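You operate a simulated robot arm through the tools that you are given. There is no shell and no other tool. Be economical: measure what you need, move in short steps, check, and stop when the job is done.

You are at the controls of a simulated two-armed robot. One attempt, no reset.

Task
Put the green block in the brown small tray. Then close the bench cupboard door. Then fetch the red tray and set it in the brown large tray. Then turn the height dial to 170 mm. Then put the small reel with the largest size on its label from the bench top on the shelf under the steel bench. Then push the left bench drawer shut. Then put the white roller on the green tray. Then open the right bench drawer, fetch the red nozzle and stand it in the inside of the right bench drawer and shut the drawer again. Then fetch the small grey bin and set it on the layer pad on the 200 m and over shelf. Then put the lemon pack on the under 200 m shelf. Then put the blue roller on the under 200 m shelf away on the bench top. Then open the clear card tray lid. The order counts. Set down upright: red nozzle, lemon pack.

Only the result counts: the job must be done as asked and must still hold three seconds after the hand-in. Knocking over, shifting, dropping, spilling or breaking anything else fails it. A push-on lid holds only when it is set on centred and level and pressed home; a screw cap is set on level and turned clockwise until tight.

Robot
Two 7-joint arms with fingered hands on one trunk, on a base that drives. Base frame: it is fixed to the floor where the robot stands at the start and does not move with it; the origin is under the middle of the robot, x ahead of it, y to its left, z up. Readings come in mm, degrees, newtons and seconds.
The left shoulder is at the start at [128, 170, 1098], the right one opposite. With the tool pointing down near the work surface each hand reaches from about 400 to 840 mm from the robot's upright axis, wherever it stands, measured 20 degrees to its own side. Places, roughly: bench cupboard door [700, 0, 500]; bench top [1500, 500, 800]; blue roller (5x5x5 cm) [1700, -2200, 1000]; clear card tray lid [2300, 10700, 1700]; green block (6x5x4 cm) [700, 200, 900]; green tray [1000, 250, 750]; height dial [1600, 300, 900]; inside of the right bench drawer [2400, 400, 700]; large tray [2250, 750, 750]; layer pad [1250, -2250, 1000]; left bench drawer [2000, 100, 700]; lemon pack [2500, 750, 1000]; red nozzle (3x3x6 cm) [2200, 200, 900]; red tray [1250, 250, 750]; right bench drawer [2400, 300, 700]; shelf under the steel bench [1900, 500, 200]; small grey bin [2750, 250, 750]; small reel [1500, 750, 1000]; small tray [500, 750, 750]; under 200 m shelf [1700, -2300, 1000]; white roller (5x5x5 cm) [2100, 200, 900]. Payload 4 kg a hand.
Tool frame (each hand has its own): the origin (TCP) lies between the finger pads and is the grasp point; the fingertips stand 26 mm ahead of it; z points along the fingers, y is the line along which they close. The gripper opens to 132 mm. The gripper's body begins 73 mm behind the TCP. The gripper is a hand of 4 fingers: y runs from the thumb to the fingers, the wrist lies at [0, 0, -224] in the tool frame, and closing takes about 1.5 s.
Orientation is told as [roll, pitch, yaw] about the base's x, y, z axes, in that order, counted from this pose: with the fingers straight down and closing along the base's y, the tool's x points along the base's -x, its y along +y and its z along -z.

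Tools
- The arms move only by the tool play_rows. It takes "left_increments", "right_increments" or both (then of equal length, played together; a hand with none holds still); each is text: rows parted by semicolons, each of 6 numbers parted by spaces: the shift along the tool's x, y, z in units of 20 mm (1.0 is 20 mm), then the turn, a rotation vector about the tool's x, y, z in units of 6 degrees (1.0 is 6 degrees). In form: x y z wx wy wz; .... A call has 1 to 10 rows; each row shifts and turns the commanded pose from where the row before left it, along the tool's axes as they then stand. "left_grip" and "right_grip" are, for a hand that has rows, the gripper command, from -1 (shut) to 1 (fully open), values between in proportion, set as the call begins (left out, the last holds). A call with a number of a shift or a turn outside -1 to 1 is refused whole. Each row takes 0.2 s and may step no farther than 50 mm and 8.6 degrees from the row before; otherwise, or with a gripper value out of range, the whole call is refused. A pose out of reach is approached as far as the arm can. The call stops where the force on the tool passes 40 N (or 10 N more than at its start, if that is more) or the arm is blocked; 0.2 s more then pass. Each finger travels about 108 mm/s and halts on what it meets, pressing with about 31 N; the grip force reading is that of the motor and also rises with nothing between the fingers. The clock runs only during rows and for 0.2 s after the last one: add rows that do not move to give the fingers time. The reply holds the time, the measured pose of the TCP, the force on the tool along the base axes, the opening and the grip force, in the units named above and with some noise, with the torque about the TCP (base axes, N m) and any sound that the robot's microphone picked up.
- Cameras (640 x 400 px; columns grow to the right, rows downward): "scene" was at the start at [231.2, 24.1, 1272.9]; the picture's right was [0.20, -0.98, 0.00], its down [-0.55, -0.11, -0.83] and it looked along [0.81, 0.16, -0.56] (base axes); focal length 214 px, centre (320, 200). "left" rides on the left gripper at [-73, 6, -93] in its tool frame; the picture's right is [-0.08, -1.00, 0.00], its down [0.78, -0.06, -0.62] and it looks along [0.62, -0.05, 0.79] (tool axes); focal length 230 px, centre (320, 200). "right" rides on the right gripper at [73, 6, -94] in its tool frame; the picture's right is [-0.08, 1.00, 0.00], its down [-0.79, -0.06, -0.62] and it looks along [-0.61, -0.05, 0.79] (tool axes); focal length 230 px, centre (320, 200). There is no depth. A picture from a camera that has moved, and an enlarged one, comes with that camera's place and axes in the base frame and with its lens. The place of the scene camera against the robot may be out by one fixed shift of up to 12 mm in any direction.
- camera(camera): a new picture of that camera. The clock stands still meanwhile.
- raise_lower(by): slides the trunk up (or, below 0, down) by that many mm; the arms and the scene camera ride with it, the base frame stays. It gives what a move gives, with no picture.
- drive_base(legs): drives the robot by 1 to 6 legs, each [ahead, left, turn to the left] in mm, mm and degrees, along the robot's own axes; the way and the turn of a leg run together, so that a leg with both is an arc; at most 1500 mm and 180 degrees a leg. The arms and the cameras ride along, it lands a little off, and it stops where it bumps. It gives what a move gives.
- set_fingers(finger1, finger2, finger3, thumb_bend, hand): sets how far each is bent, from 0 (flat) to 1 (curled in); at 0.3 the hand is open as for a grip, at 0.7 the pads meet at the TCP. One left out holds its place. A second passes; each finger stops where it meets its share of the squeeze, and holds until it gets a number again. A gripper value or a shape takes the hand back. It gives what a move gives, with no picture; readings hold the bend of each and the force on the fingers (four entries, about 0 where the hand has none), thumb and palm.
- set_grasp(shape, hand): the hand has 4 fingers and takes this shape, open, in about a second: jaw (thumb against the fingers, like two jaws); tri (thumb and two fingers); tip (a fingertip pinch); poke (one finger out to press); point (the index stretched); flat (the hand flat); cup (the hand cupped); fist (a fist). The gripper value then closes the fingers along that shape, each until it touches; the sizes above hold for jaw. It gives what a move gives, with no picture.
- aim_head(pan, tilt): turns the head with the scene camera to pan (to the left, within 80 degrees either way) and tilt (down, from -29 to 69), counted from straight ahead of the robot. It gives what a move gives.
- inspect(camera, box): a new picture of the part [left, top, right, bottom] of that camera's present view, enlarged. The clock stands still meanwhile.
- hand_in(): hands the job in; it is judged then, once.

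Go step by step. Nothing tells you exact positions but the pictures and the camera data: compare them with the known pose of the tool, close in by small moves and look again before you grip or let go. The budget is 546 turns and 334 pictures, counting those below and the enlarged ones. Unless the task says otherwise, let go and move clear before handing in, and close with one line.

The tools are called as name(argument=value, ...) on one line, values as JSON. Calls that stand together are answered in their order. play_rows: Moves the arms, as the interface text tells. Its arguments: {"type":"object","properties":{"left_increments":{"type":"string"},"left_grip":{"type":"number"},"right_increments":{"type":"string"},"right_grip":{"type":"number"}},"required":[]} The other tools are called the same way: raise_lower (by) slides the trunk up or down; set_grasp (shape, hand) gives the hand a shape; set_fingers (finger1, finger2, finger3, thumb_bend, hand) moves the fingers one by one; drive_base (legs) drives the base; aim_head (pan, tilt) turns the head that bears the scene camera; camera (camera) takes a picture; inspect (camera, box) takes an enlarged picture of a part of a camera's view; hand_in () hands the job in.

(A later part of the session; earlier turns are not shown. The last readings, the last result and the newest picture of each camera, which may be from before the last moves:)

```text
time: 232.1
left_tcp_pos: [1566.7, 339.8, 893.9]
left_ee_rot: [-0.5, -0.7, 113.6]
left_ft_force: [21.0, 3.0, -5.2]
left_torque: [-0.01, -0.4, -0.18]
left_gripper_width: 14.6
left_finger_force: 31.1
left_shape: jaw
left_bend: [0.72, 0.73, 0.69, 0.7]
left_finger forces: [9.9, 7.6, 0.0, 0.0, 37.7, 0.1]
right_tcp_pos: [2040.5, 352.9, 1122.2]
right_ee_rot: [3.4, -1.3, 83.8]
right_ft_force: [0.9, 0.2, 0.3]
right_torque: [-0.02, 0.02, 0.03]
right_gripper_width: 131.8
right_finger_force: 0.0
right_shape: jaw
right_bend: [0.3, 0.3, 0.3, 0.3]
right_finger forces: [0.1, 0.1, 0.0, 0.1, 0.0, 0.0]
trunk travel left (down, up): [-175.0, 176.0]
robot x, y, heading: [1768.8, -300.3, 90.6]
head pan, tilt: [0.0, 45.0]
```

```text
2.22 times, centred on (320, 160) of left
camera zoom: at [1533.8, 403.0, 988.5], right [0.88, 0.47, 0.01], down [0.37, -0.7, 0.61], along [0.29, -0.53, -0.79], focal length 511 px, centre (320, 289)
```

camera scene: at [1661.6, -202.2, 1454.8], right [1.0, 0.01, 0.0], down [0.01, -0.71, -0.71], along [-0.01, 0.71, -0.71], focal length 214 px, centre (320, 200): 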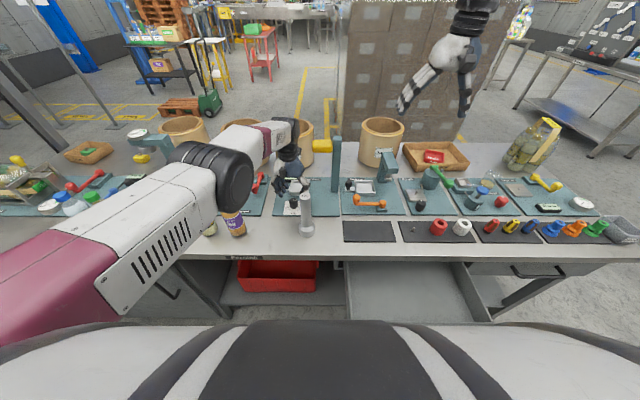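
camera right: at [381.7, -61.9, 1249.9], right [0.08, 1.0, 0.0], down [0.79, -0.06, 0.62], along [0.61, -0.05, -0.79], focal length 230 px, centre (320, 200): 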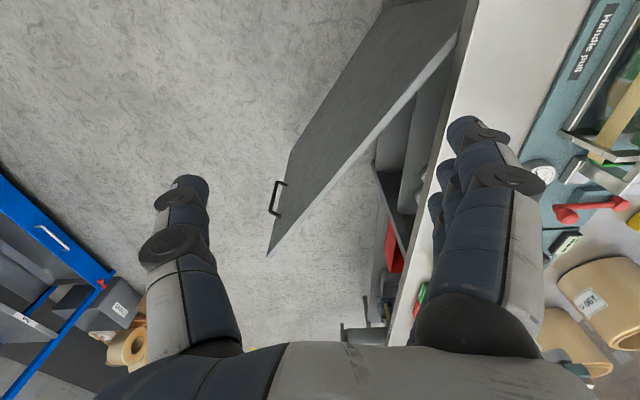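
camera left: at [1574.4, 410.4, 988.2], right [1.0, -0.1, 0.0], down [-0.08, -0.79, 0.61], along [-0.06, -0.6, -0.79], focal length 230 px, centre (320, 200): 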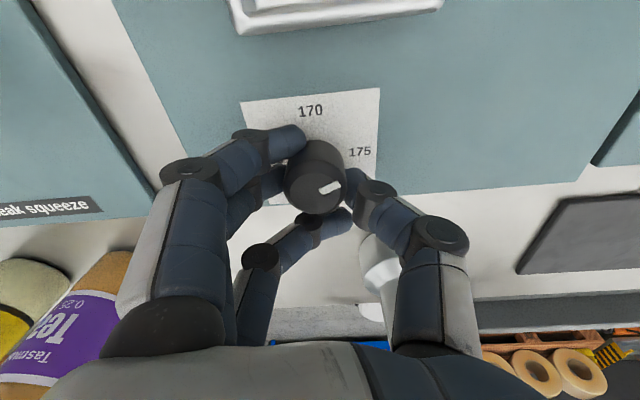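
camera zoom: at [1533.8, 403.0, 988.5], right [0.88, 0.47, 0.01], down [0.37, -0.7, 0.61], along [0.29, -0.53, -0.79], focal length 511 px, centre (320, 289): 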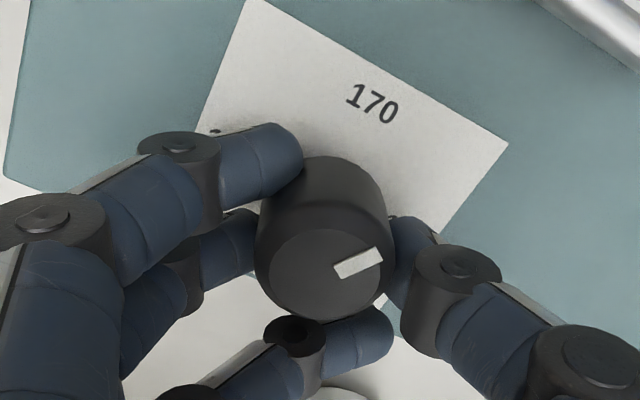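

About 55° now. I'll rotate 35° more with side-force relief.

play_rows(left_increments="0.06 -0.14 0 0 0 0;0 0 0 0 0 -0.8;0 0 0 0 0 -0.8;0.05 -0.05 0 0 0 -0.8;0 0 0 0 0 -0.8;0 0 0 0 0 -0.8;0.05 -0.05 0 0 0 -0.8;0 0 0 0 0 -0.8")

inspect(camera="left", box=[230, 70, 410, 250])

```text
time: 233.9
left_tcp_pos: [1570.4, 341.0, 894.3]
left_ee_rot: [-1.2, 0.2, 147.8]
left_ft_force: [16.0, 13.2, -10.0]
left_torque: [0.18, -0.32, -0.21]
left_gripper_width: 13.8
left_finger_force: 30.5
left_shape: jaw
left_bend: [0.72, 0.73, 0.69, 0.7]
left_finger forces: [9.3, 7.3, 0.1, 0.1, 36.4, 0.0]
right_tcp_pos: [2041.1, 354.1, 1121.6]
right_ee_rot: [3.4, -1.1, 83.8]
right_ft_force: [-0.3, -0.1, 0.0]
right_torque: [0.0, -0.01, -0.01]
right_gripper_width: 131.9
right_finger_force: 0.1
right_shape: jaw
right_bend: [0.3, 0.3, 0.3, 0.3]
right_finger forces: [0.0, 0.0, 0.0, 0.0, 0.0, 0.0]
trunk travel left (down, up): [-175.0, 176.0]
robot x, y, heading: [1770.0, -296.5, 90.7]
head pan, tilt: [0.0, 45.0]
```

```text
2.22 times, centred on (320, 160) of left
camera zoom: at [1505.2, 374.6, 988.0], right [0.47, 0.88, 0.02], down [0.69, -0.38, 0.62], along [0.56, -0.28, -0.78], focal length 511 px, centre (320, 289)
```

zoom: 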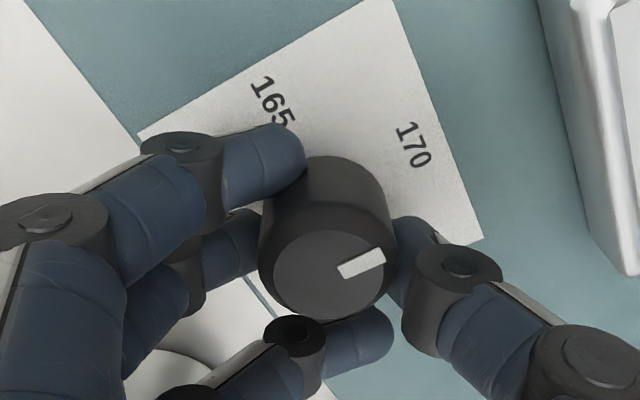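

The pointer reads about 88°, essentially on 170. I'll null the side load first and then open slowly.

play_rows(left_increments="0 -0.12 0 0 0 0;0 0 0 0 0 0")

play_rows(left_increments="0 -0.1 0 0 0 0;0 0 0 0 0 0")

```text
time: 234.5
left_tcp_pos: [1570.0, 342.0, 894.2]
left_ee_rot: [-0.8, 0.2, 147.8]
left_ft_force: [17.0, 6.4, -5.6]
left_torque: [0.08, -0.32, -0.11]
left_gripper_width: 13.7
left_finger_force: 31.6
left_shape: jaw
left_bend: [0.72, 0.73, 0.69, 0.7]
left_finger forces: [9.5, 9.4, 0.0, 0.1, 33.2, 0.1]
right_tcp_pos: [2041.0, 353.6, 1123.0]
right_ee_rot: [3.3, -1.3, 83.8]
right_ft_force: [0.1, 0.2, -0.6]
right_torque: [0.01, 0.01, -0.04]
right_gripper_width: 131.7
right_finger_force: 0.1
right_shape: jaw
right_bend: [0.3, 0.3, 0.3, 0.3]
right_finger forces: [0.0, 0.0, 0.1, 0.0, 0.0, 0.0]
trunk travel left (down, up): [-175.0, 176.0]
robot x, y, heading: [1771.7, -301.8, 90.4]
head pan, tilt: [0.0, 45.0]
```

```text
time: 235.1
left_tcp_pos: [1570.7, 343.6, 894.3]
left_ee_rot: [-0.9, 0.0, 147.7]
left_ft_force: [14.9, -0.2, -3.4]
left_torque: [-0.01, -0.32, -0.09]
left_gripper_width: 13.7
left_finger_force: 30.9
left_shape: jaw
left_bend: [0.72, 0.72, 0.69, 0.7]
left_finger forces: [10.3, 11.3, 0.0, 0.1, 30.8, 0.0]
right_tcp_pos: [2040.3, 352.8, 1123.8]
right_ee_rot: [3.3, -1.3, 83.8]
right_ft_force: [-0.4, 0.0, 0.3]
right_torque: [0.0, -0.02, 0.03]
right_gripper_width: 131.9
right_finger_force: 0.0
right_shape: jaw
right_bend: [0.3, 0.3, 0.3, 0.3]
right_finger forces: [0.0, 0.1, 0.0, 0.1, 0.0, 0.0]
trunk travel left (down, up): [-175.0, 176.0]
robot x, y, heading: [1768.4, -300.8, 90.4]
head pan, tilt: [0.0, 45.0]
```

play_rows(left_increments="0.15 -0.08 0 0 0 0;0 0 0 0 0 0")

play_rows(left_increments="0.12 0 0 0 0 0;0 0 0 0 0 0")

inspect(camera="left", box=[230, 70, 410, 250])

```text
time: 235.7
left_tcp_pos: [1570.6, 342.5, 893.3]
left_ee_rot: [-0.9, 0.1, 148.0]
left_ft_force: [11.8, 2.9, 3.7]
left_torque: [0.08, -0.19, -0.08]
left_gripper_width: 13.5
left_finger_force: 30.7
left_shape: jaw
left_bend: [0.72, 0.72, 0.69, 0.7]
left_finger forces: [12.1, 11.1, 0.1, 0.0, 32.5, 0.0]
right_tcp_pos: [2040.2, 351.6, 1124.1]
right_ee_rot: [3.4, -1.5, 83.9]
right_ft_force: [-0.4, 0.5, -0.2]
right_torque: [-0.01, -0.01, 0.02]
right_gripper_width: 131.9
right_finger_force: 0.1
right_shape: jaw
right_bend: [0.3, 0.3, 0.3, 0.3]
right_finger forces: [0.0, 0.0, 0.0, 0.0, 0.1, 0.1]
trunk travel left (down, up): [-175.0, 176.0]
robot x, y, heading: [1769.1, -301.4, 90.4]
head pan, tilt: [0.0, 45.0]
```

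```text
time: 236.3
left_tcp_pos: [1572.4, 343.0, 893.5]
left_ee_rot: [-0.9, 0.0, 148.1]
left_ft_force: [6.3, 11.9, 6.9]
left_torque: [0.21, -0.07, -0.14]
left_gripper_width: 13.7
left_finger_force: 31.2
left_shape: jaw
left_bend: [0.72, 0.73, 0.69, 0.7]
left_finger forces: [15.4, 9.4, 0.0, 0.0, 34.8, 0.0]
right_tcp_pos: [2040.0, 353.0, 1123.7]
right_ee_rot: [3.3, -1.3, 83.9]
right_ft_force: [-0.1, 0.7, -0.4]
right_torque: [0.01, -0.04, -0.02]
right_gripper_width: 131.9
right_finger_force: 0.1
right_shape: jaw
right_bend: [0.3, 0.3, 0.3, 0.3]
right_finger forces: [0.1, 0.0, 0.0, 0.1, 0.1, 0.0]
trunk travel left (down, up): [-175.0, 176.0]
robot x, y, heading: [1773.0, -303.7, 90.5]
head pan, tilt: [0.0, 45.0]
```

```text
2.22 times, centred on (320, 160) of left
camera zoom: at [1506.3, 375.2, 987.3], right [0.46, 0.89, 0.02], down [0.69, -0.37, 0.62], along [0.55, -0.27, -0.79], focal length 511 px, centre (320, 289)
```

zoom: 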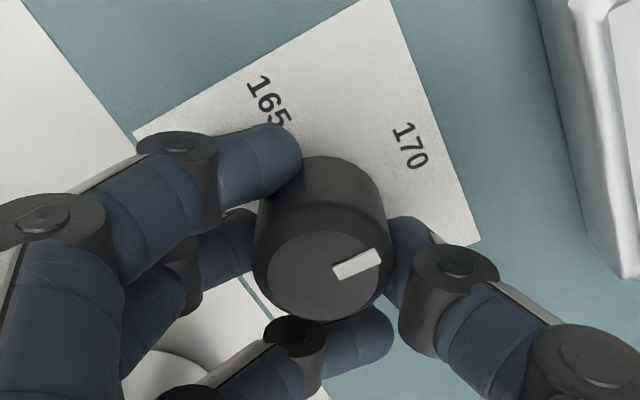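

play_rows(left_increments="0 -0.1 0 0 0 0;0 0 0 0 0 0", left_grip=-0.5)

inspect(camera="left", box=[230, 70, 410, 250])

```text
time: 236.9
left_tcp_pos: [1575.7, 342.8, 895.5]
left_ee_rot: [-1.0, 0.3, 148.0]
left_ft_force: [-0.4, 0.2, -0.3]
left_torque: [0.02, -0.03, -0.05]
left_gripper_width: 32.5
left_finger_force: 0.1
left_shape: jaw
left_bend: [0.73, 0.73, 0.73, 0.7]
left_finger forces: [0.0, 0.0, 0.0, 0.0, 0.0, 0.1]
right_tcp_pos: [2038.8, 352.3, 1123.2]
right_ee_rot: [3.3, -1.4, 83.9]
right_ft_force: [0.1, 0.3, -0.6]
right_torque: [-0.03, -0.02, 0.01]
right_gripper_width: 131.8
right_finger_force: 0.0
right_shape: jaw
right_bend: [0.3, 0.3, 0.3, 0.3]
right_finger forces: [0.1, 0.0, 0.1, 0.0, 0.0, 0.1]
trunk travel left (down, up): [-175.0, 176.0]
robot x, y, heading: [1771.8, -302.4, 90.4]
head pan, tilt: [0.0, 45.0]
```

```text
2.22 times, centred on (320, 160) of left
camera zoom: at [1508.5, 375.4, 988.4], right [0.46, 0.89, 0.02], down [0.69, -0.37, 0.62], along [0.56, -0.28, -0.78], focal length 511 px, centre (320, 289)
```

zoom: 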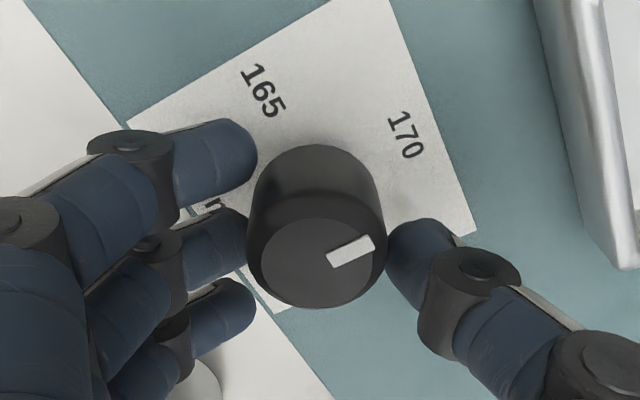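

Released with no contact force and the pointer is holding. I'll open wider, then rise.

play_rows(left_increments="0 0 0 0 0 0;0 0 0 0 0 0;0 0 0 0 0 0", left_grip=0)

inspect(camera="left", box=[230, 70, 410, 250])

```text
time: 237.7
left_tcp_pos: [1573.4, 342.6, 894.3]
left_ee_rot: [-1.1, 0.2, 148.0]
left_ft_force: [-1.0, -0.2, 1.1]
left_torque: [-0.02, 0.0, -0.03]
left_gripper_width: 65.3
left_finger_force: 0.1
left_shape: jaw
left_bend: [0.73, 0.73, 0.73, 0.7]
left_finger forces: [0.0, 0.0, 0.0, 0.0, 0.0, 0.0]
right_tcp_pos: [2039.6, 352.4, 1123.5]
right_ee_rot: [3.3, -1.5, 83.9]
right_ft_force: [0.6, 0.4, -0.4]
right_torque: [-0.03, -0.03, -0.02]
right_gripper_width: 132.1
right_finger_force: 0.0
right_shape: jaw
right_bend: [0.3, 0.3, 0.3, 0.3]
right_finger forces: [0.0, 0.0, 0.1, 0.0, 0.0, 0.0]
trunk travel left (down, up): [-175.0, 176.0]
robot x, y, heading: [1774.2, -299.9, 90.4]
head pan, tilt: [0.0, 45.0]
```

```text
2.22 times, centred on (320, 160) of left
camera zoom: at [1508.3, 376.2, 988.5], right [0.46, 0.89, 0.02], down [0.69, -0.37, 0.62], along [0.56, -0.27, -0.78], focal length 511 px, centre (320, 289)
```

zoom: 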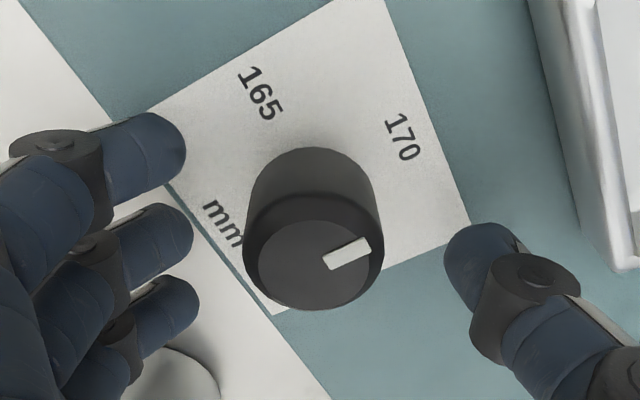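

play_rows(left_increments="0 0 -0.5 0 0 0;0 0 -0.8 0 0 0;0 0 -1 0 0 0;0 0 -1 0 0 0;0 0 -1 0 0 0;0 0 -1 0 0 0;0 0 -1 0 0 0;0 0 -1 0 0 0;0 0 -1 0 0 0")

inspect(camera="left", box=[280, 50, 400, 170])

inspect(camera="scene", box=[200, 150, 320, 250])

```text
time: 239.7
left_tcp_pos: [1577.0, 339.6, 1060.4]
left_ee_rot: [-0.8, 0.3, 147.5]
left_ft_force: [0.1, 0.9, -0.1]
left_torque: [-0.01, 0.01, 0.0]
left_gripper_width: 65.3
left_finger_force: 0.0
left_shape: jaw
left_bend: [0.73, 0.73, 0.73, 0.7]
left_finger forces: [0.0, 0.0, 0.0, 0.0, 0.0, 0.0]
right_tcp_pos: [2039.3, 352.3, 1124.0]
right_ee_rot: [3.4, -1.5, 83.8]
right_ft_force: [0.7, 0.7, 0.1]
right_torque: [0.03, 0.02, 0.0]
right_gripper_width: 131.9
right_finger_force: 0.0
right_shape: jaw
right_bend: [0.3, 0.3, 0.3, 0.3]
right_finger forces: [0.0, 0.0, 0.0, 0.0, 0.0, 0.1]
trunk travel left (down, up): [-175.0, 176.0]
robot x, y, heading: [1770.8, -302.0, 90.3]
head pan, tilt: [0.0, 45.0]
```

```text
3.33 times, centred on (340, 110) of left
camera zoom: at [1512.2, 373.6, 1153.5], right [0.47, 0.88, 0.01], down [0.69, -0.38, 0.62], along [0.55, -0.28, -0.78], focal length 767 px, centre (253, 500)
```

zoom: 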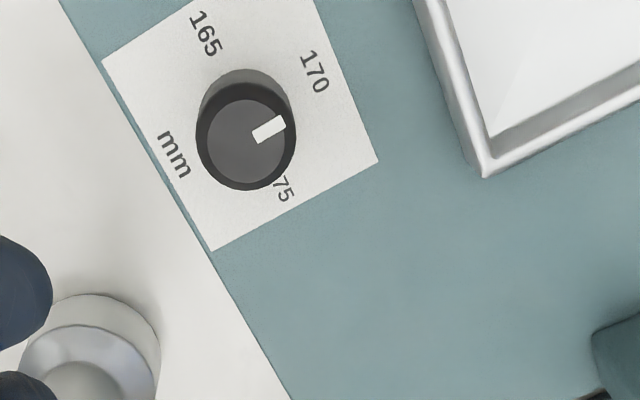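

```text
4.00 times, centred on (260, 200) of scene
camera zoom: at [1761.6, -119.3, 1322.0], right [1.0, 0.01, 0.0], down [0.01, -0.71, -0.71], along [-0.01, 0.71, -0.71], focal length 858 px, centre (560, 200)
```

zoom: 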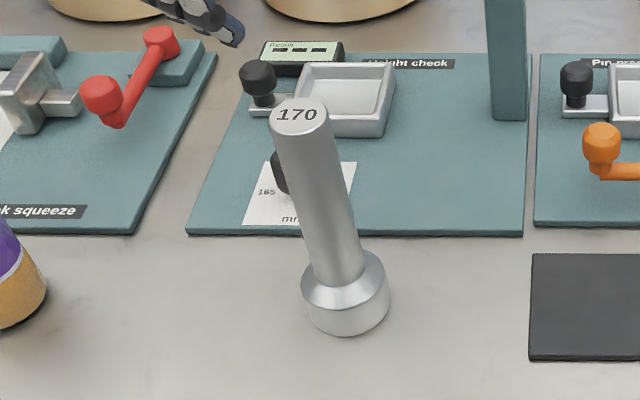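

The pointer is close to 170. I'll check it more exactly from an unobstructed angle with the hand turned back to yaw 90.

play_rows(left_increments="0 0 0 0 0 1;0 0 0 0 0 1;0 0 0 0 0 1;0 0 0 0 0 1;0 0 0 0 0 1;0 0 0 0 0 1;0 0 0 0 0 1;0 0 0 0 0 1;0 0 0 0 0 1;0 0 0 0 0 0.6")

inspect(camera="left", box=[260, 40, 380, 160])

```text
time: 241.9
left_tcp_pos: [1580.2, 341.0, 1060.1]
left_ee_rot: [-0.3, -0.7, 89.4]
left_ft_force: [0.2, 0.9, -0.6]
left_torque: [0.02, 0.02, 0.02]
left_gripper_width: 65.2
left_finger_force: 0.0
left_shape: jaw
left_bend: [0.73, 0.73, 0.73, 0.7]
left_finger forces: [0.0, 0.0, 0.0, 0.0, 0.0, 0.0]
right_tcp_pos: [2039.9, 352.4, 1124.0]
right_ee_rot: [3.3, -1.5, 83.9]
right_ft_force: [-0.2, -0.5, -0.1]
right_torque: [-0.03, -0.02, 0.0]
right_gripper_width: 131.7
right_finger_force: 0.1
right_shape: jaw
right_bend: [0.3, 0.3, 0.3, 0.3]
right_finger forces: [0.0, 0.0, 0.0, 0.1, 0.0, 0.1]
trunk travel left (down, up): [-175.0, 176.0]
robot x, y, heading: [1767.2, -303.2, 90.5]
head pan, tilt: [0.0, 45.0]
```

```text
3.33 times, centred on (320, 100) of left
camera zoom: at [1575.0, 412.2, 1154.6], right [1.0, 0.07, 0.0], down [0.05, -0.79, 0.61], along [0.04, -0.61, -0.79], focal length 767 px, centre (320, 533)
```

zoom: 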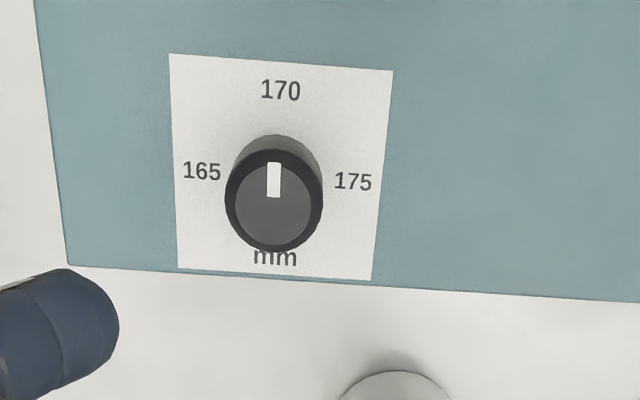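

Task 4 is done: the dial reads 170. Next is the 240 m reel, which needs both hands. I'll raise the trunk, back off, and line up with it at x≈1940.

raise_lower(by=150)

drive_base(legs=[[-250, 0, 0], [0, -170, -0.4]])

play_rows(left_increments="0 -0.5 0 0 -0.7 0;0 -0.5 0 0 -0.7 0;0 -0.5 0 0 -0.7 0;0 -0.5 0 0 -0.7 0;0 -0.5 0 0 -0.7 0;0 0 0 0 -0.7 0;0 0 0 0 -0.7 0;0 0 0 0 -0.7 0;0 0 0 0 -0.7 0;0 0 0 0 -0.7 0", left_grip=0.2, right_increments="0 0.5 0 -0.5 -0.7 -1;0 0.5 0 0 -0.7 0;0 0.5 0 0 -0.7 0;0 0.5 0 0 -0.7 0;0 0.5 0 0 -0.7 0;0 0.5 0 0 -0.7 0;0 0.5 0 0 -0.7 0;0 0.5 0 0 -0.7 0;0 0 0 0 -0.7 0;0 0 0 0 -0.7 0", right_grip=0.2)

aim_head(pan=0, tilt=30)

camera(camera="scene")

```text
time: 243.6
left_tcp_pos: [1579.7, 340.6, 1209.2]
left_ee_rot: [-0.2, -0.8, 89.5]
left_ft_force: [-0.5, 0.3, 0.8]
left_torque: [-0.05, 0.01, -0.02]
left_gripper_width: 65.3
left_finger_force: 0.0
left_shape: jaw
left_bend: [0.73, 0.73, 0.73, 0.7]
left_finger forces: [0.1, 0.0, 0.0, 0.0, 0.0, 0.1]
right_tcp_pos: [2039.9, 352.8, 1272.8]
right_ee_rot: [3.2, -1.3, 83.8]
right_ft_force: [-0.7, 0.7, -0.1]
right_torque: [-0.01, 0.01, 0.01]
right_gripper_width: 131.8
right_finger_force: 0.1
right_shape: jaw
right_bend: [0.3, 0.3, 0.3, 0.3]
right_finger forces: [0.1, 0.0, 0.0, 0.1, 0.1, 0.1]
trunk travel left (down, up): [-325.0, 26.0]
robot x, y, heading: [1768.7, -298.8, 90.2]
head pan, tilt: [0.0, 45.0]
```

```text
time: 247.2
left_tcp_pos: [1755.1, 90.7, 1210.4]
left_ee_rot: [-0.1, -0.6, 89.3]
left_ft_force: [0.6, -0.6, -0.4]
left_torque: [0.02, 0.02, 0.01]
left_gripper_width: 65.2
left_finger_force: 0.2
left_shape: jaw
left_bend: [0.73, 0.73, 0.73, 0.7]
left_finger forces: [0.1, 0.1, 0.0, 0.0, 0.0, 0.0]
right_tcp_pos: [2214.1, 100.2, 1273.3]
right_ee_rot: [3.2, -1.4, 83.5]
right_ft_force: [0.0, -0.6, 0.6]
right_torque: [0.02, 0.04, 0.03]
right_gripper_width: 131.9
right_finger_force: 0.1
right_shape: jaw
right_bend: [0.3, 0.3, 0.3, 0.3]
right_finger forces: [0.1, 0.1, 0.0, 0.0, 0.0, 0.0]
trunk travel left (down, up): [-325.0, 26.0]
robot x, y, heading: [1942.2, -551.9, 90.0]
head pan, tilt: [0.0, 45.0]
```

```text
time: 249.4
left_tcp_pos: [1804.0, 90.5, 1209.2]
left_ee_rot: [-0.3, -42.8, 89.3]
left_ft_force: [-0.5, 0.2, -0.3]
left_torque: [0.02, -0.01, 0.02]
left_gripper_width: 78.8
left_finger_force: 0.2
left_shape: jaw
left_bend: [0.71, 0.71, 0.71, 0.71]
left_finger forces: [0.0, 0.0, 0.0, 0.0, 0.1, 0.0]
right_tcp_pos: [2134.0, 101.9, 1281.8]
right_ee_rot: [8.0, -43.7, 84.1]
right_ft_force: [0.1, 0.1, 0.6]
right_torque: [0.03, -0.03, 0.01]
right_gripper_width: 79.8
right_finger_force: 0.1
right_shape: jaw
right_bend: [0.71, 0.71, 0.71, 0.7]
right_finger forces: [0.1, 0.0, 0.0, 0.1, 0.0, 0.0]
trunk travel left (down, up): [-325.0, 26.0]
robot x, y, heading: [1939.9, -549.3, 90.3]
head pan, tilt: [0.0, 45.0]
```

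```text
time: 250.1
left_tcp_pos: [1805.2, 91.0, 1209.8]
left_ee_rot: [-0.3, -42.8, 89.4]
left_ft_force: [0.1, 0.3, 0.0]
left_torque: [0.02, 0.0, 0.01]
left_gripper_width: 78.8
left_finger_force: 0.0
left_shape: jaw
left_bend: [0.71, 0.71, 0.71, 0.71]
left_finger forces: [0.1, 0.1, 0.1, 0.0, 0.0, 0.0]
right_tcp_pos: [2136.0, 103.1, 1281.9]
right_ee_rot: [8.1, -43.6, 84.1]
right_ft_force: [0.0, -0.6, -0.5]
right_torque: [-0.03, -0.04, 0.01]
right_gripper_width: 79.6
right_finger_force: 0.0
right_shape: jaw
right_bend: [0.71, 0.71, 0.71, 0.7]
right_finger forces: [0.1, 0.0, 0.0, 0.0, 0.0, 0.0]
trunk travel left (down, up): [-325.0, 26.0]
robot x, y, heading: [1937.3, -546.6, 90.0]
head pan, tilt: [0.0, 30.0]
```

```text
214 pictures are left
camera scene: at [1933.4, -413.6, 1497.3], right [1.0, 0.0, 0.0], down [0.0, -0.5, -0.87], along [0.0, 0.87, -0.5], focal length 214 px, centre (320, 200)
```

scene: 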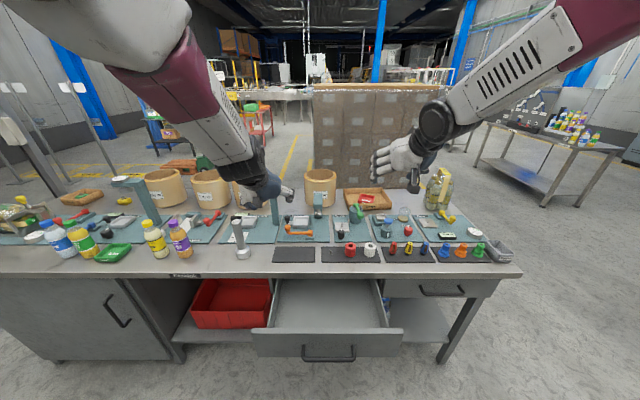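

inspect(camera="scene", box=[260, 150, 400, 250])

inspect(camera="scene", box=[240, 260, 520, 400])

```text
4.00 times, centred on (330, 200) of scene
camera zoom: at [1933.4, -413.6, 1497.3], right [1.0, 0.0, 0.0], down [0.0, -0.5, -0.87], along [0.0, 0.87, -0.5], focal length 858 px, centre (280, 200)
```

zoom: 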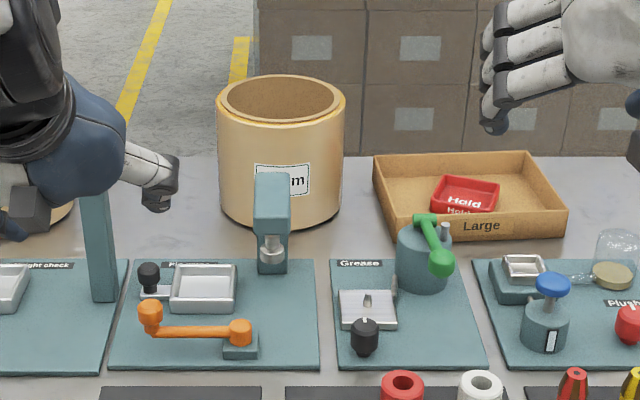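

```text
2.29 times, centred on (380, 330) of scene
camera zoom: at [1933.4, -413.6, 1497.3], right [1.0, 0.0, 0.0], down [0.0, -0.5, -0.87], along [0.0, 0.87, -0.5], focal length 490 px, centre (183, -97)
```

zoom: 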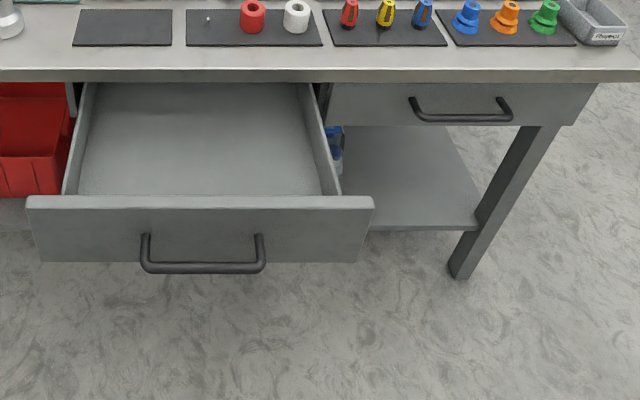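

The reel is at (1935, 728) with radius 92 and rim z≈1009; a clear shelf spot is at x≈2505. I'll correct the right hand's orientation and drive in above the open drawer.

play_rows(right_increments="0 0 0 0.65 0 -0.73;0 0.8 0 0 0 0;0 0.8 0 0 0 0;0 0.8 0 0 0 0;0 0.8 0 0 0 0")

drive_base(legs=[[345, 0, 0]])

camera(camera="scene")

```text
time: 251.3
left_tcp_pos: [1803.8, 91.3, 1210.0]
left_ee_rot: [-0.3, -42.7, 89.4]
left_ft_force: [0.5, 0.7, -1.0]
left_torque: [0.01, -0.04, 0.04]
left_gripper_width: 78.5
left_finger_force: 0.1
left_shape: jaw
left_bend: [0.71, 0.71, 0.71, 0.71]
left_finger forces: [0.0, 0.0, 0.1, 0.0, 0.0, 0.0]
right_tcp_pos: [2071.0, 102.8, 1282.5]
right_ee_rot: [0.1, -43.9, 90.2]
right_ft_force: [-0.6, -0.4, 0.4]
right_torque: [0.01, -0.04, 0.01]
right_gripper_width: 79.8
right_finger_force: 0.1
right_shape: jaw
right_bend: [0.71, 0.71, 0.71, 0.7]
right_finger forces: [0.0, 0.0, 0.0, 0.1, 0.1, 0.0]
trunk travel left (down, up): [-325.0, 26.0]
robot x, y, heading: [1940.4, -548.0, 90.1]
head pan, tilt: [0.0, 30.0]
```

```text
time: 253.6
left_tcp_pos: [1803.7, 434.3, 1209.7]
left_ee_rot: [-0.3, -42.7, 89.4]
left_ft_force: [-0.9, 0.6, -0.3]
left_torque: [0.01, 0.02, -0.03]
left_gripper_width: 78.7
left_finger_force: 0.0
left_shape: jaw
left_bend: [0.71, 0.71, 0.71, 0.71]
left_finger forces: [0.0, 0.1, 0.1, 0.0, 0.1, 0.0]
right_tcp_pos: [2070.8, 446.5, 1280.9]
right_ee_rot: [0.1, -43.9, 90.3]
right_ft_force: [0.2, 0.6, -1.2]
right_torque: [0.01, -0.02, -0.02]
right_gripper_width: 79.7
right_finger_force: 0.1
right_shape: jaw
right_bend: [0.71, 0.71, 0.71, 0.7]
right_finger forces: [0.1, 0.1, 0.0, 0.0, 0.1, 0.0]
trunk travel left (down, up): [-325.0, 26.0]
robot x, y, heading: [1938.9, -206.6, 90.2]
head pan, tilt: [0.0, 30.0]
```

```text
211 pictures are left
camera scene: at [1932.9, -70.1, 1497.4], right [1.0, 0.0, 0.0], down [0.0, -0.5, -0.87], along [0.0, 0.87, -0.5], focal length 214 px, centre (320, 200)
```

scene: 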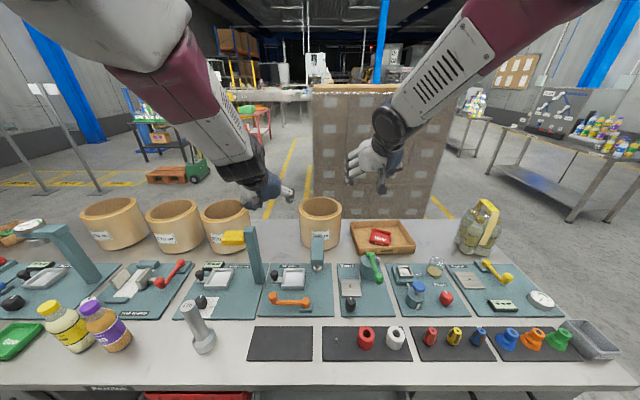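

I'll bring both hands forward above the reel's side walls.

play_rows(left_increments="-0.374 -0.115 0.83 0 0 0;-0.374 -0.115 0.83 0 0 0;-0.374 -0.115 0.83 0 0 0;-0.374 -0.115 0.83 0 0 0;-0.374 -0.115 0.83 0 0 0;-0.374 -0.115 0.83 0 0 0;-0.374 -0.115 0.83 0 0 0;-0.374 -0.115 0.83 0 0 0;-0.374 -0.115 0.83 0 0 0", right_increments="-0.206 0.13 0.96 0 0 0;-0.206 0.13 0.96 0 0 0;-0.206 0.13 0.96 0 0 0;-0.206 0.13 0.96 0 0 0;-0.206 0.13 0.96 0 0 0;-0.206 0.13 0.96 0 0 0;-0.206 0.13 0.96 0 0 0;-0.206 0.13 0.96 0 0 0;-0.206 0.13 0.96 0 0 0")

camera(camera="left")

camera(camera="right")

camera(camera="scene")

```text
time: 255.8
left_tcp_pos: [1784.6, 591.3, 1159.2]
left_ee_rot: [-3.3, -43.3, 95.1]
left_ft_force: [-0.2, 0.3, 0.2]
left_torque: [0.02, 0.03, -0.03]
left_gripper_width: 78.6
left_finger_force: 0.0
left_shape: jaw
left_bend: [0.71, 0.71, 0.71, 0.71]
left_finger forces: [0.1, 0.0, 0.1, 0.0, 0.0, 0.1]
right_tcp_pos: [2046.2, 590.9, 1183.9]
right_ee_rot: [0.0, -44.1, 90.2]
right_ft_force: [0.0, -0.8, -0.2]
right_torque: [0.02, -0.01, 0.0]
right_gripper_width: 79.8
right_finger_force: 0.0
right_shape: jaw
right_bend: [0.71, 0.71, 0.71, 0.7]
right_finger forces: [0.0, 0.1, 0.0, 0.0, 0.1, 0.0]
trunk travel left (down, up): [-325.0, 26.0]
robot x, y, heading: [1944.3, -210.8, 90.0]
head pan, tilt: [0.0, 30.0]
stopped in row 9 (left hand): the arm was blocked; the commanded pose is now the measured one
```

```text
210 pictures are left
camera left: at [1775.6, 580.7, 1277.3], right [0.99, 0.11, 0.09], down [0.11, -0.99, -0.09], along [0.08, 0.1, -0.99], focal length 230 px, centre (320, 200)
```

left: 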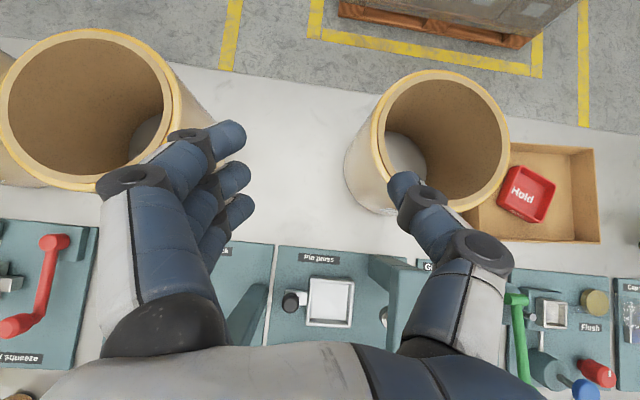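

```text
209 pictures are left
camera right: at [2040.6, 473.3, 1199.6], right [-1.0, 0.05, 0.05], down [0.06, 0.14, 0.99], along [0.04, 0.99, -0.14], focal length 230 px, centre (320, 200)
```

right: 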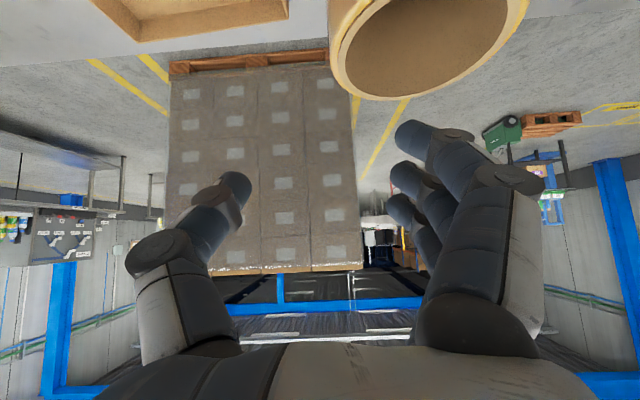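

```text
208 pictures are left
camera scene: at [1932.6, -71.5, 1497.6], right [1.0, 0.0, 0.0], down [0.0, -0.5, -0.87], along [0.0, 0.87, -0.5], focal length 214 px, centre (320, 200)
```

scene: 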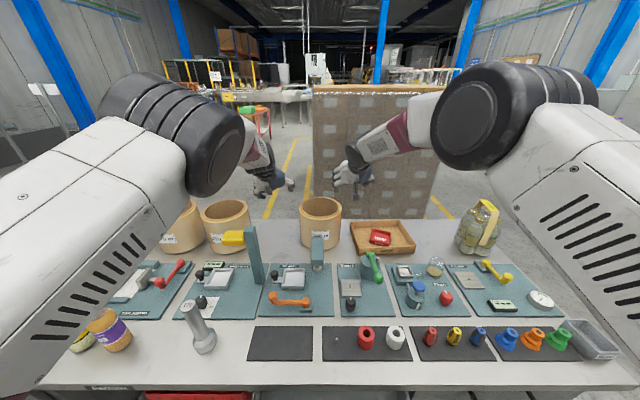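

The left arm balks at this near-midline pose while the right arm is fine. I'll use the right hand to pinch the right wall and feel the reel's weight.

play_rows(right_increments="-0.85 0.16 0.77 0 0 0;-0.85 0.16 0.77 0 0 0;-0.85 0.16 0.77 0 0 0;-0.85 0.16 0.77 0 0 0;-0.85 0.16 0.77 0 0 0;-0.75 0.16 0.77 0 0 0;0.6 0 0.65 0 0 0;0.6 0 0.65 0 0 0;0.6 0 0.65 0 0 0")

camera(camera="right")

inspect(camera="scene", box=[260, 140, 420, 260])

```text
time: 257.8
left_tcp_pos: [1785.9, 594.0, 1158.8]
left_ee_rot: [-3.3, -43.3, 95.0]
left_ft_force: [-0.2, 0.4, 0.2]
left_torque: [-0.02, 0.01, -0.02]
left_gripper_width: 78.8
left_finger_force: 0.0
left_shape: jaw
left_bend: [0.71, 0.71, 0.71, 0.71]
left_finger forces: [0.0, 0.0, 0.1, 0.0, 0.0, 0.0]
right_tcp_pos: [2040.3, 643.6, 1131.4]
right_ee_rot: [0.1, -44.0, 90.1]
right_ft_force: [0.5, 0.0, 0.1]
right_torque: [-0.01, 0.0, 0.0]
right_gripper_width: 79.6
right_finger_force: 0.1
right_shape: jaw
right_bend: [0.71, 0.71, 0.71, 0.7]
right_finger forces: [0.0, 0.1, 0.0, 0.0, 0.0, 0.0]
right hand out of reach, approached as far as the arm can: row 3, 4, 5, 6
trunk travel left (down, up): [-325.0, 26.0]
robot x, y, heading: [1937.6, -205.3, 90.0]
head pan, tilt: [0.0, 30.0]
```

```text
207 pictures are left
camera right: at [2035.1, 526.9, 1146.6], right [-1.0, 0.05, 0.05], down [0.06, 0.14, 0.99], along [0.04, 0.99, -0.14], focal length 230 px, centre (320, 200)
```

right: 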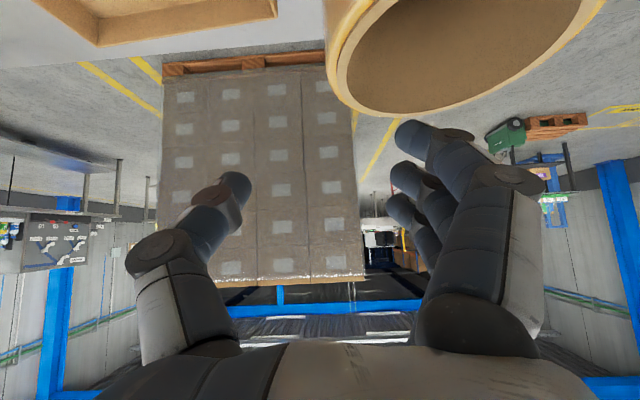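

```text
3.33 times, centred on (340, 200) of scene
camera zoom: at [1932.9, -70.1, 1497.4], right [1.0, 0.0, 0.0], down [0.0, -0.5, -0.87], along [0.0, 0.87, -0.5], focal length 715 px, centre (253, 200)
```

zoom: 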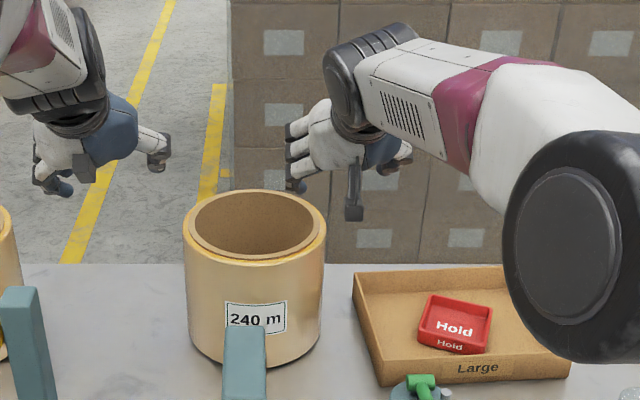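

The reel is out of reach from the front with the drawer open. There's a wide aisle behind the bench, though: the pallet starts near y 1780 and the bench ends at y 864. I'll pull back and drive around to the rear.

drive_base(legs=[[-500, 0, 0]])

play_rows(left_increments="0.4 0.3 -0.9 0 0.7 0;0.4 0.3 -0.9 0 0.7 0;0.4 0.3 -0.9 0 0.7 0;0.4 0.3 -0.9 0 0.7 0;0.4 0.3 -0.9 0 0.7 0;0.4 0.3 -0.5 0 0.7 0;0.4 0 -0.3 0 0.7 0;0.4 0 0 0 0.7 0;0.4 0 0 0 0.7 0", right_increments="0.4 -0.3 -0.9 0 0.7 0;0.4 -0.3 -0.9 0 0.7 0;0.4 -0.3 -0.9 0 0.7 0;0.4 -0.3 -0.9 0 0.7 0;0.4 -0.3 -0.9 0 0.7 0;0.4 -0.3 -0.5 0 0.7 0;0.4 0 -0.3 0 0.7 0;0.4 0 0 0 0.7 0;0.4 0 0 0 0.7 0")

drive_base(legs=[[0, -1250, 0], [0, 0, 180]])

camera(camera="scene")

```text
time: 260.7
left_tcp_pos: [1785.4, 87.7, 1159.1]
left_ee_rot: [-3.3, -43.3, 95.2]
left_ft_force: [0.3, -0.3, 0.4]
left_torque: [0.03, -0.03, 0.02]
left_gripper_width: 78.8
left_finger_force: 0.0
left_shape: jaw
left_bend: [0.71, 0.71, 0.71, 0.71]
left_finger forces: [0.0, 0.0, 0.0, 0.1, 0.1, 0.0]
right_tcp_pos: [2040.4, 138.9, 1130.5]
right_ee_rot: [0.1, -44.0, 90.3]
right_ft_force: [-0.7, 1.1, -0.2]
right_torque: [-0.01, 0.01, -0.04]
right_gripper_width: 79.7
right_finger_force: 0.1
right_shape: jaw
right_bend: [0.71, 0.71, 0.71, 0.7]
right_finger forces: [0.0, 0.0, 0.0, 0.0, 0.0, 0.0]
trunk travel left (down, up): [-325.0, 26.0]
robot x, y, heading: [1941.2, -708.9, 90.0]
head pan, tilt: [0.0, 30.0]
```

```text
time: 262.7
left_tcp_pos: [1753.8, -34.2, 1213.0]
left_ee_rot: [-2.4, -5.5, 93.1]
left_ft_force: [0.2, 0.3, -0.2]
left_torque: [0.02, 0.02, -0.01]
left_gripper_width: 78.9
left_finger_force: 0.0
left_shape: jaw
left_bend: [0.71, 0.71, 0.71, 0.71]
left_finger forces: [0.0, 0.0, 0.0, 0.0, 0.1, 0.1]
right_tcp_pos: [2075.9, 5.9, 1185.6]
right_ee_rot: [0.0, -6.0, 90.4]
right_ft_force: [0.1, 0.0, 0.2]
right_torque: [0.03, -0.01, 0.03]
right_gripper_width: 79.6
right_finger_force: 0.0
right_shape: jaw
right_bend: [0.71, 0.71, 0.71, 0.7]
right_finger forces: [0.0, 0.0, 0.0, 0.1, 0.0, 0.0]
right hand out of reach, approached as far as the arm can: row 9
trunk travel left (down, up): [-325.0, 26.0]
robot x, y, heading: [1939.3, -714.8, 90.2]
head pan, tilt: [0.0, 30.0]
```

```text
time: 281.2
left_tcp_pos: [3382.2, -1379.5, 1214.1]
left_ee_rot: [-2.4, -5.5, -86.2]
left_ft_force: [0.0, -0.3, 0.0]
left_torque: [0.04, -0.02, 0.0]
left_gripper_width: 78.7
left_finger_force: 0.0
left_shape: jaw
left_bend: [0.71, 0.71, 0.71, 0.71]
left_finger forces: [0.1, 0.0, 0.1, 0.1, 0.1, 0.0]
right_tcp_pos: [3059.4, -1423.3, 1184.3]
right_ee_rot: [0.1, -6.1, -89.0]
right_ft_force: [0.3, -0.4, 0.3]
right_torque: [0.0, 0.0, 0.01]
right_gripper_width: 79.6
right_finger_force: 0.1
right_shape: jaw
right_bend: [0.71, 0.71, 0.71, 0.7]
right_finger forces: [0.0, 0.0, 0.0, 0.1, 0.0, 0.1]
trunk travel left (down, up): [-325.0, 26.0]
robot x, y, heading: [3185.1, -705.0, -89.2]
head pan, tilt: [0.0, 30.0]
```

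```text
205 pictures are left
camera scene: at [3181.2, -827.3, 1497.4], right [-1.0, -0.01, 0.0], down [-0.01, 0.5, -0.87], along [0.01, -0.87, -0.5], focal length 214 px, centre (320, 200)
```

scene: 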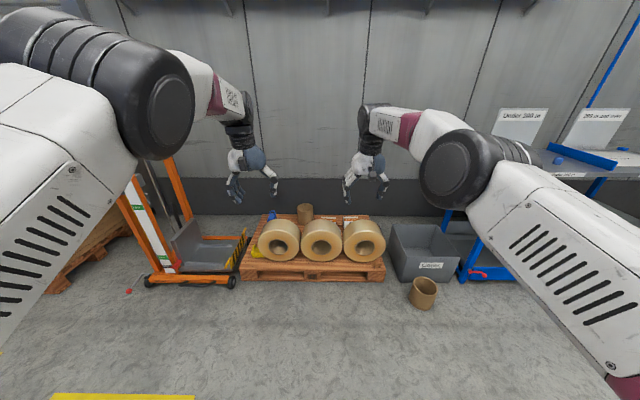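

The floor lane at x≈3185 is clear. I'll back along it past the bench end to the aisle behind.

drive_base(legs=[[-1400, 0, -0.8], [-600, 0, 0]])

aim_head(pan=-45, tilt=35)

camera(camera="scene")

```text
time: 291.2
left_tcp_pos: [3361.2, 619.4, 1213.6]
left_ee_rot: [-2.5, -5.5, -86.9]
left_ft_force: [1.0, -0.3, -0.3]
left_torque: [-0.02, 0.0, 0.0]
left_gripper_width: 78.7
left_finger_force: 0.0
left_shape: jaw
left_bend: [0.71, 0.71, 0.71, 0.71]
left_finger forces: [0.0, 0.1, 0.0, 0.1, 0.0, 0.1]
right_tcp_pos: [3039.6, 578.7, 1185.9]
right_ee_rot: [0.1, -6.1, -89.8]
right_ft_force: [-0.2, 1.0, -0.1]
right_torque: [-0.04, 0.01, 0.0]
right_gripper_width: 79.9
right_finger_force: 0.0
right_shape: jaw
right_bend: [0.71, 0.71, 0.71, 0.7]
right_finger forces: [0.0, 0.2, 0.0, 0.0, 0.0, 0.0]
trunk travel left (down, up): [-325.0, 26.0]
robot x, y, heading: [3176.7, 1296.4, -89.9]
head pan, tilt: [0.0, 30.0]
```

```text
time: 292.3
left_tcp_pos: [3360.6, 619.3, 1212.5]
left_ee_rot: [-2.5, -5.5, -86.8]
left_ft_force: [-0.8, 0.2, 0.0]
left_torque: [0.0, 0.05, 0.0]
left_gripper_width: 78.6
left_finger_force: 0.1
left_shape: jaw
left_bend: [0.71, 0.71, 0.71, 0.71]
left_finger forces: [0.0, 0.1, 0.0, 0.0, 0.0, 0.1]
right_tcp_pos: [3040.0, 577.6, 1185.3]
right_ee_rot: [0.0, -6.2, -89.7]
right_ft_force: [-0.6, 0.6, 0.4]
right_torque: [-0.02, -0.05, 0.0]
right_gripper_width: 79.5
right_finger_force: 0.0
right_shape: jaw
right_bend: [0.71, 0.71, 0.71, 0.7]
right_finger forces: [0.0, 0.0, 0.0, 0.1, 0.0, 0.1]
trunk travel left (down, up): [-325.0, 26.0]
robot x, y, heading: [3174.3, 1294.6, -89.9]
head pan, tilt: [-45.0, 35.0]
```

```text
204 pictures are left
camera scene: at [3104.9, 1201.6, 1489.6], right [-0.71, 0.71, 0.0], down [0.4, 0.41, -0.82], along [-0.58, -0.58, -0.57], focal length 214 px, centre (320, 200)
```

scene: 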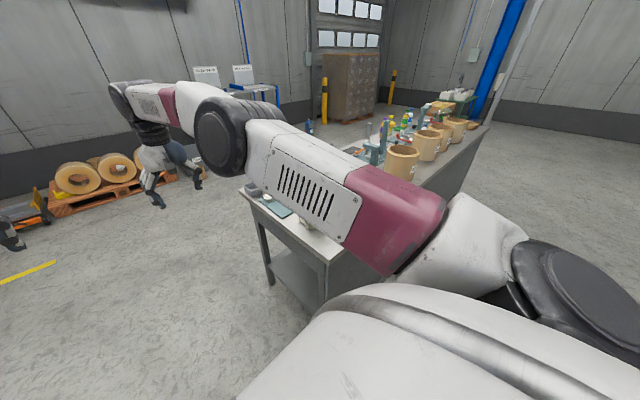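

aim_head(pan=-78, tilt=25)

camera(camera="scene")

```text
time: 293.3
left_tcp_pos: [3360.2, 619.9, 1211.9]
left_ee_rot: [-2.3, -5.5, -86.9]
left_ft_force: [-0.1, -0.2, -0.2]
left_torque: [0.02, 0.01, 0.01]
left_gripper_width: 78.7
left_finger_force: 0.0
left_shape: jaw
left_bend: [0.71, 0.71, 0.71, 0.71]
left_finger forces: [0.1, 0.0, 0.0, 0.0, 0.0, 0.0]
right_tcp_pos: [3038.8, 578.5, 1184.8]
right_ee_rot: [0.0, -6.1, -89.7]
right_ft_force: [0.0, 0.5, -0.1]
right_torque: [-0.01, 0.0, 0.02]
right_gripper_width: 79.9
right_finger_force: 0.0
right_shape: jaw
right_bend: [0.71, 0.71, 0.71, 0.7]
right_finger forces: [0.1, 0.0, 0.1, 0.0, 0.1, 0.0]
trunk travel left (down, up): [-325.0, 26.0]
robot x, y, heading: [3170.8, 1294.5, -89.9]
head pan, tilt: [-78.0, 25.0]
```

```text
203 pictures are left
camera scene: at [3076.9, 1244.6, 1505.3], right [-0.21, 0.98, 0.0], down [0.41, 0.09, -0.91], along [-0.89, -0.19, -0.42], focal length 214 px, centre (320, 200)
```

scene: 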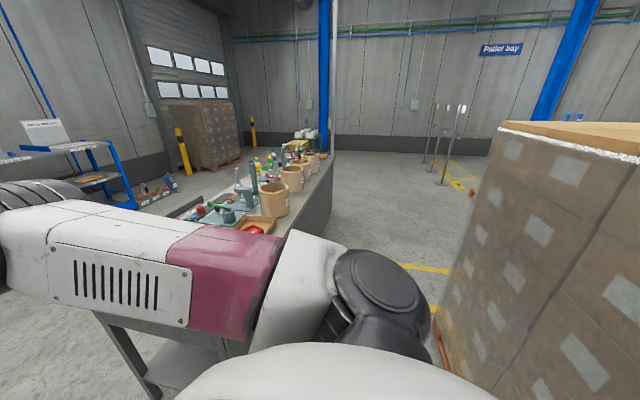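

The aisle behind is open and the bench back looks panelled. I'll slide along it to the reel, both hands high over the bench.

drive_base(legs=[[0, -1200, 0]])

aim_head(pan=0, tilt=45)

camera(camera="scene")

```text
time: 304.1
left_tcp_pos: [2158.5, 617.9, 1212.6]
left_ee_rot: [-2.3, -5.5, -87.1]
left_ft_force: [-0.5, 0.5, 0.9]
left_torque: [0.0, 0.0, -0.01]
left_gripper_width: 78.6
left_finger_force: 0.0
left_shape: jaw
left_bend: [0.71, 0.71, 0.71, 0.71]
left_finger forces: [0.0, 0.1, 0.0, 0.0, 0.0, 0.0]
right_tcp_pos: [1835.7, 578.5, 1184.6]
right_ee_rot: [0.1, -6.1, -90.0]
right_ft_force: [0.8, -0.2, -0.7]
right_torque: [0.03, 0.0, -0.01]
right_gripper_width: 79.7
right_finger_force: 0.0
right_shape: jaw
right_bend: [0.71, 0.71, 0.71, 0.7]
right_finger forces: [0.0, 0.1, 0.0, 0.1, 0.0, 0.0]
trunk travel left (down, up): [-325.0, 26.0]
robot x, y, heading: [1973.5, 1297.6, -90.0]
head pan, tilt: [-78.0, 25.0]
```

```text
time: 305.6
left_tcp_pos: [2159.6, 617.6, 1214.1]
left_ee_rot: [-2.4, -5.4, -87.1]
left_ft_force: [-0.1, 0.5, 0.2]
left_torque: [-0.04, 0.0, -0.01]
left_gripper_width: 78.8
left_finger_force: 0.1
left_shape: jaw
left_bend: [0.71, 0.71, 0.71, 0.71]
left_finger forces: [0.1, 0.0, 0.0, 0.0, 0.1, 0.0]
right_tcp_pos: [1835.5, 578.5, 1184.3]
right_ee_rot: [0.1, -6.1, -89.9]
right_ft_force: [-0.2, 0.0, -0.3]
right_torque: [0.01, 0.02, 0.03]
right_gripper_width: 79.6
right_finger_force: 0.0
right_shape: jaw
right_bend: [0.71, 0.71, 0.71, 0.7]
right_finger forces: [0.1, 0.0, 0.0, 0.0, 0.0, 0.0]
trunk travel left (down, up): [-325.0, 26.0]
robot x, y, heading: [1976.4, 1296.3, -90.0]
head pan, tilt: [0.0, 45.0]
```

```text
202 pictures are left
camera scene: at [1966.4, 1182.3, 1474.8], right [-1.0, 0.0, 0.0], down [0.0, 0.71, -0.71], along [0.0, -0.71, -0.71], focal length 214 px, centre (320, 200)
```

scene: 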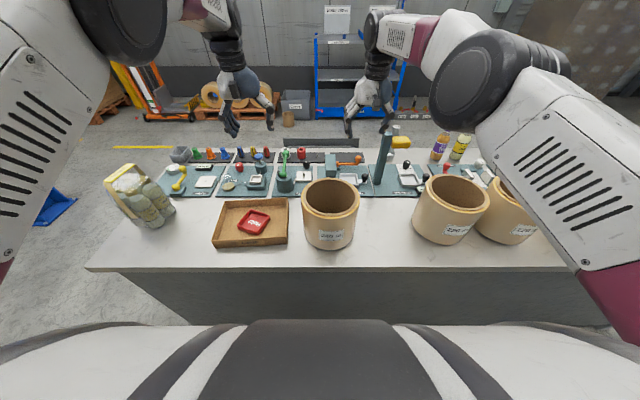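

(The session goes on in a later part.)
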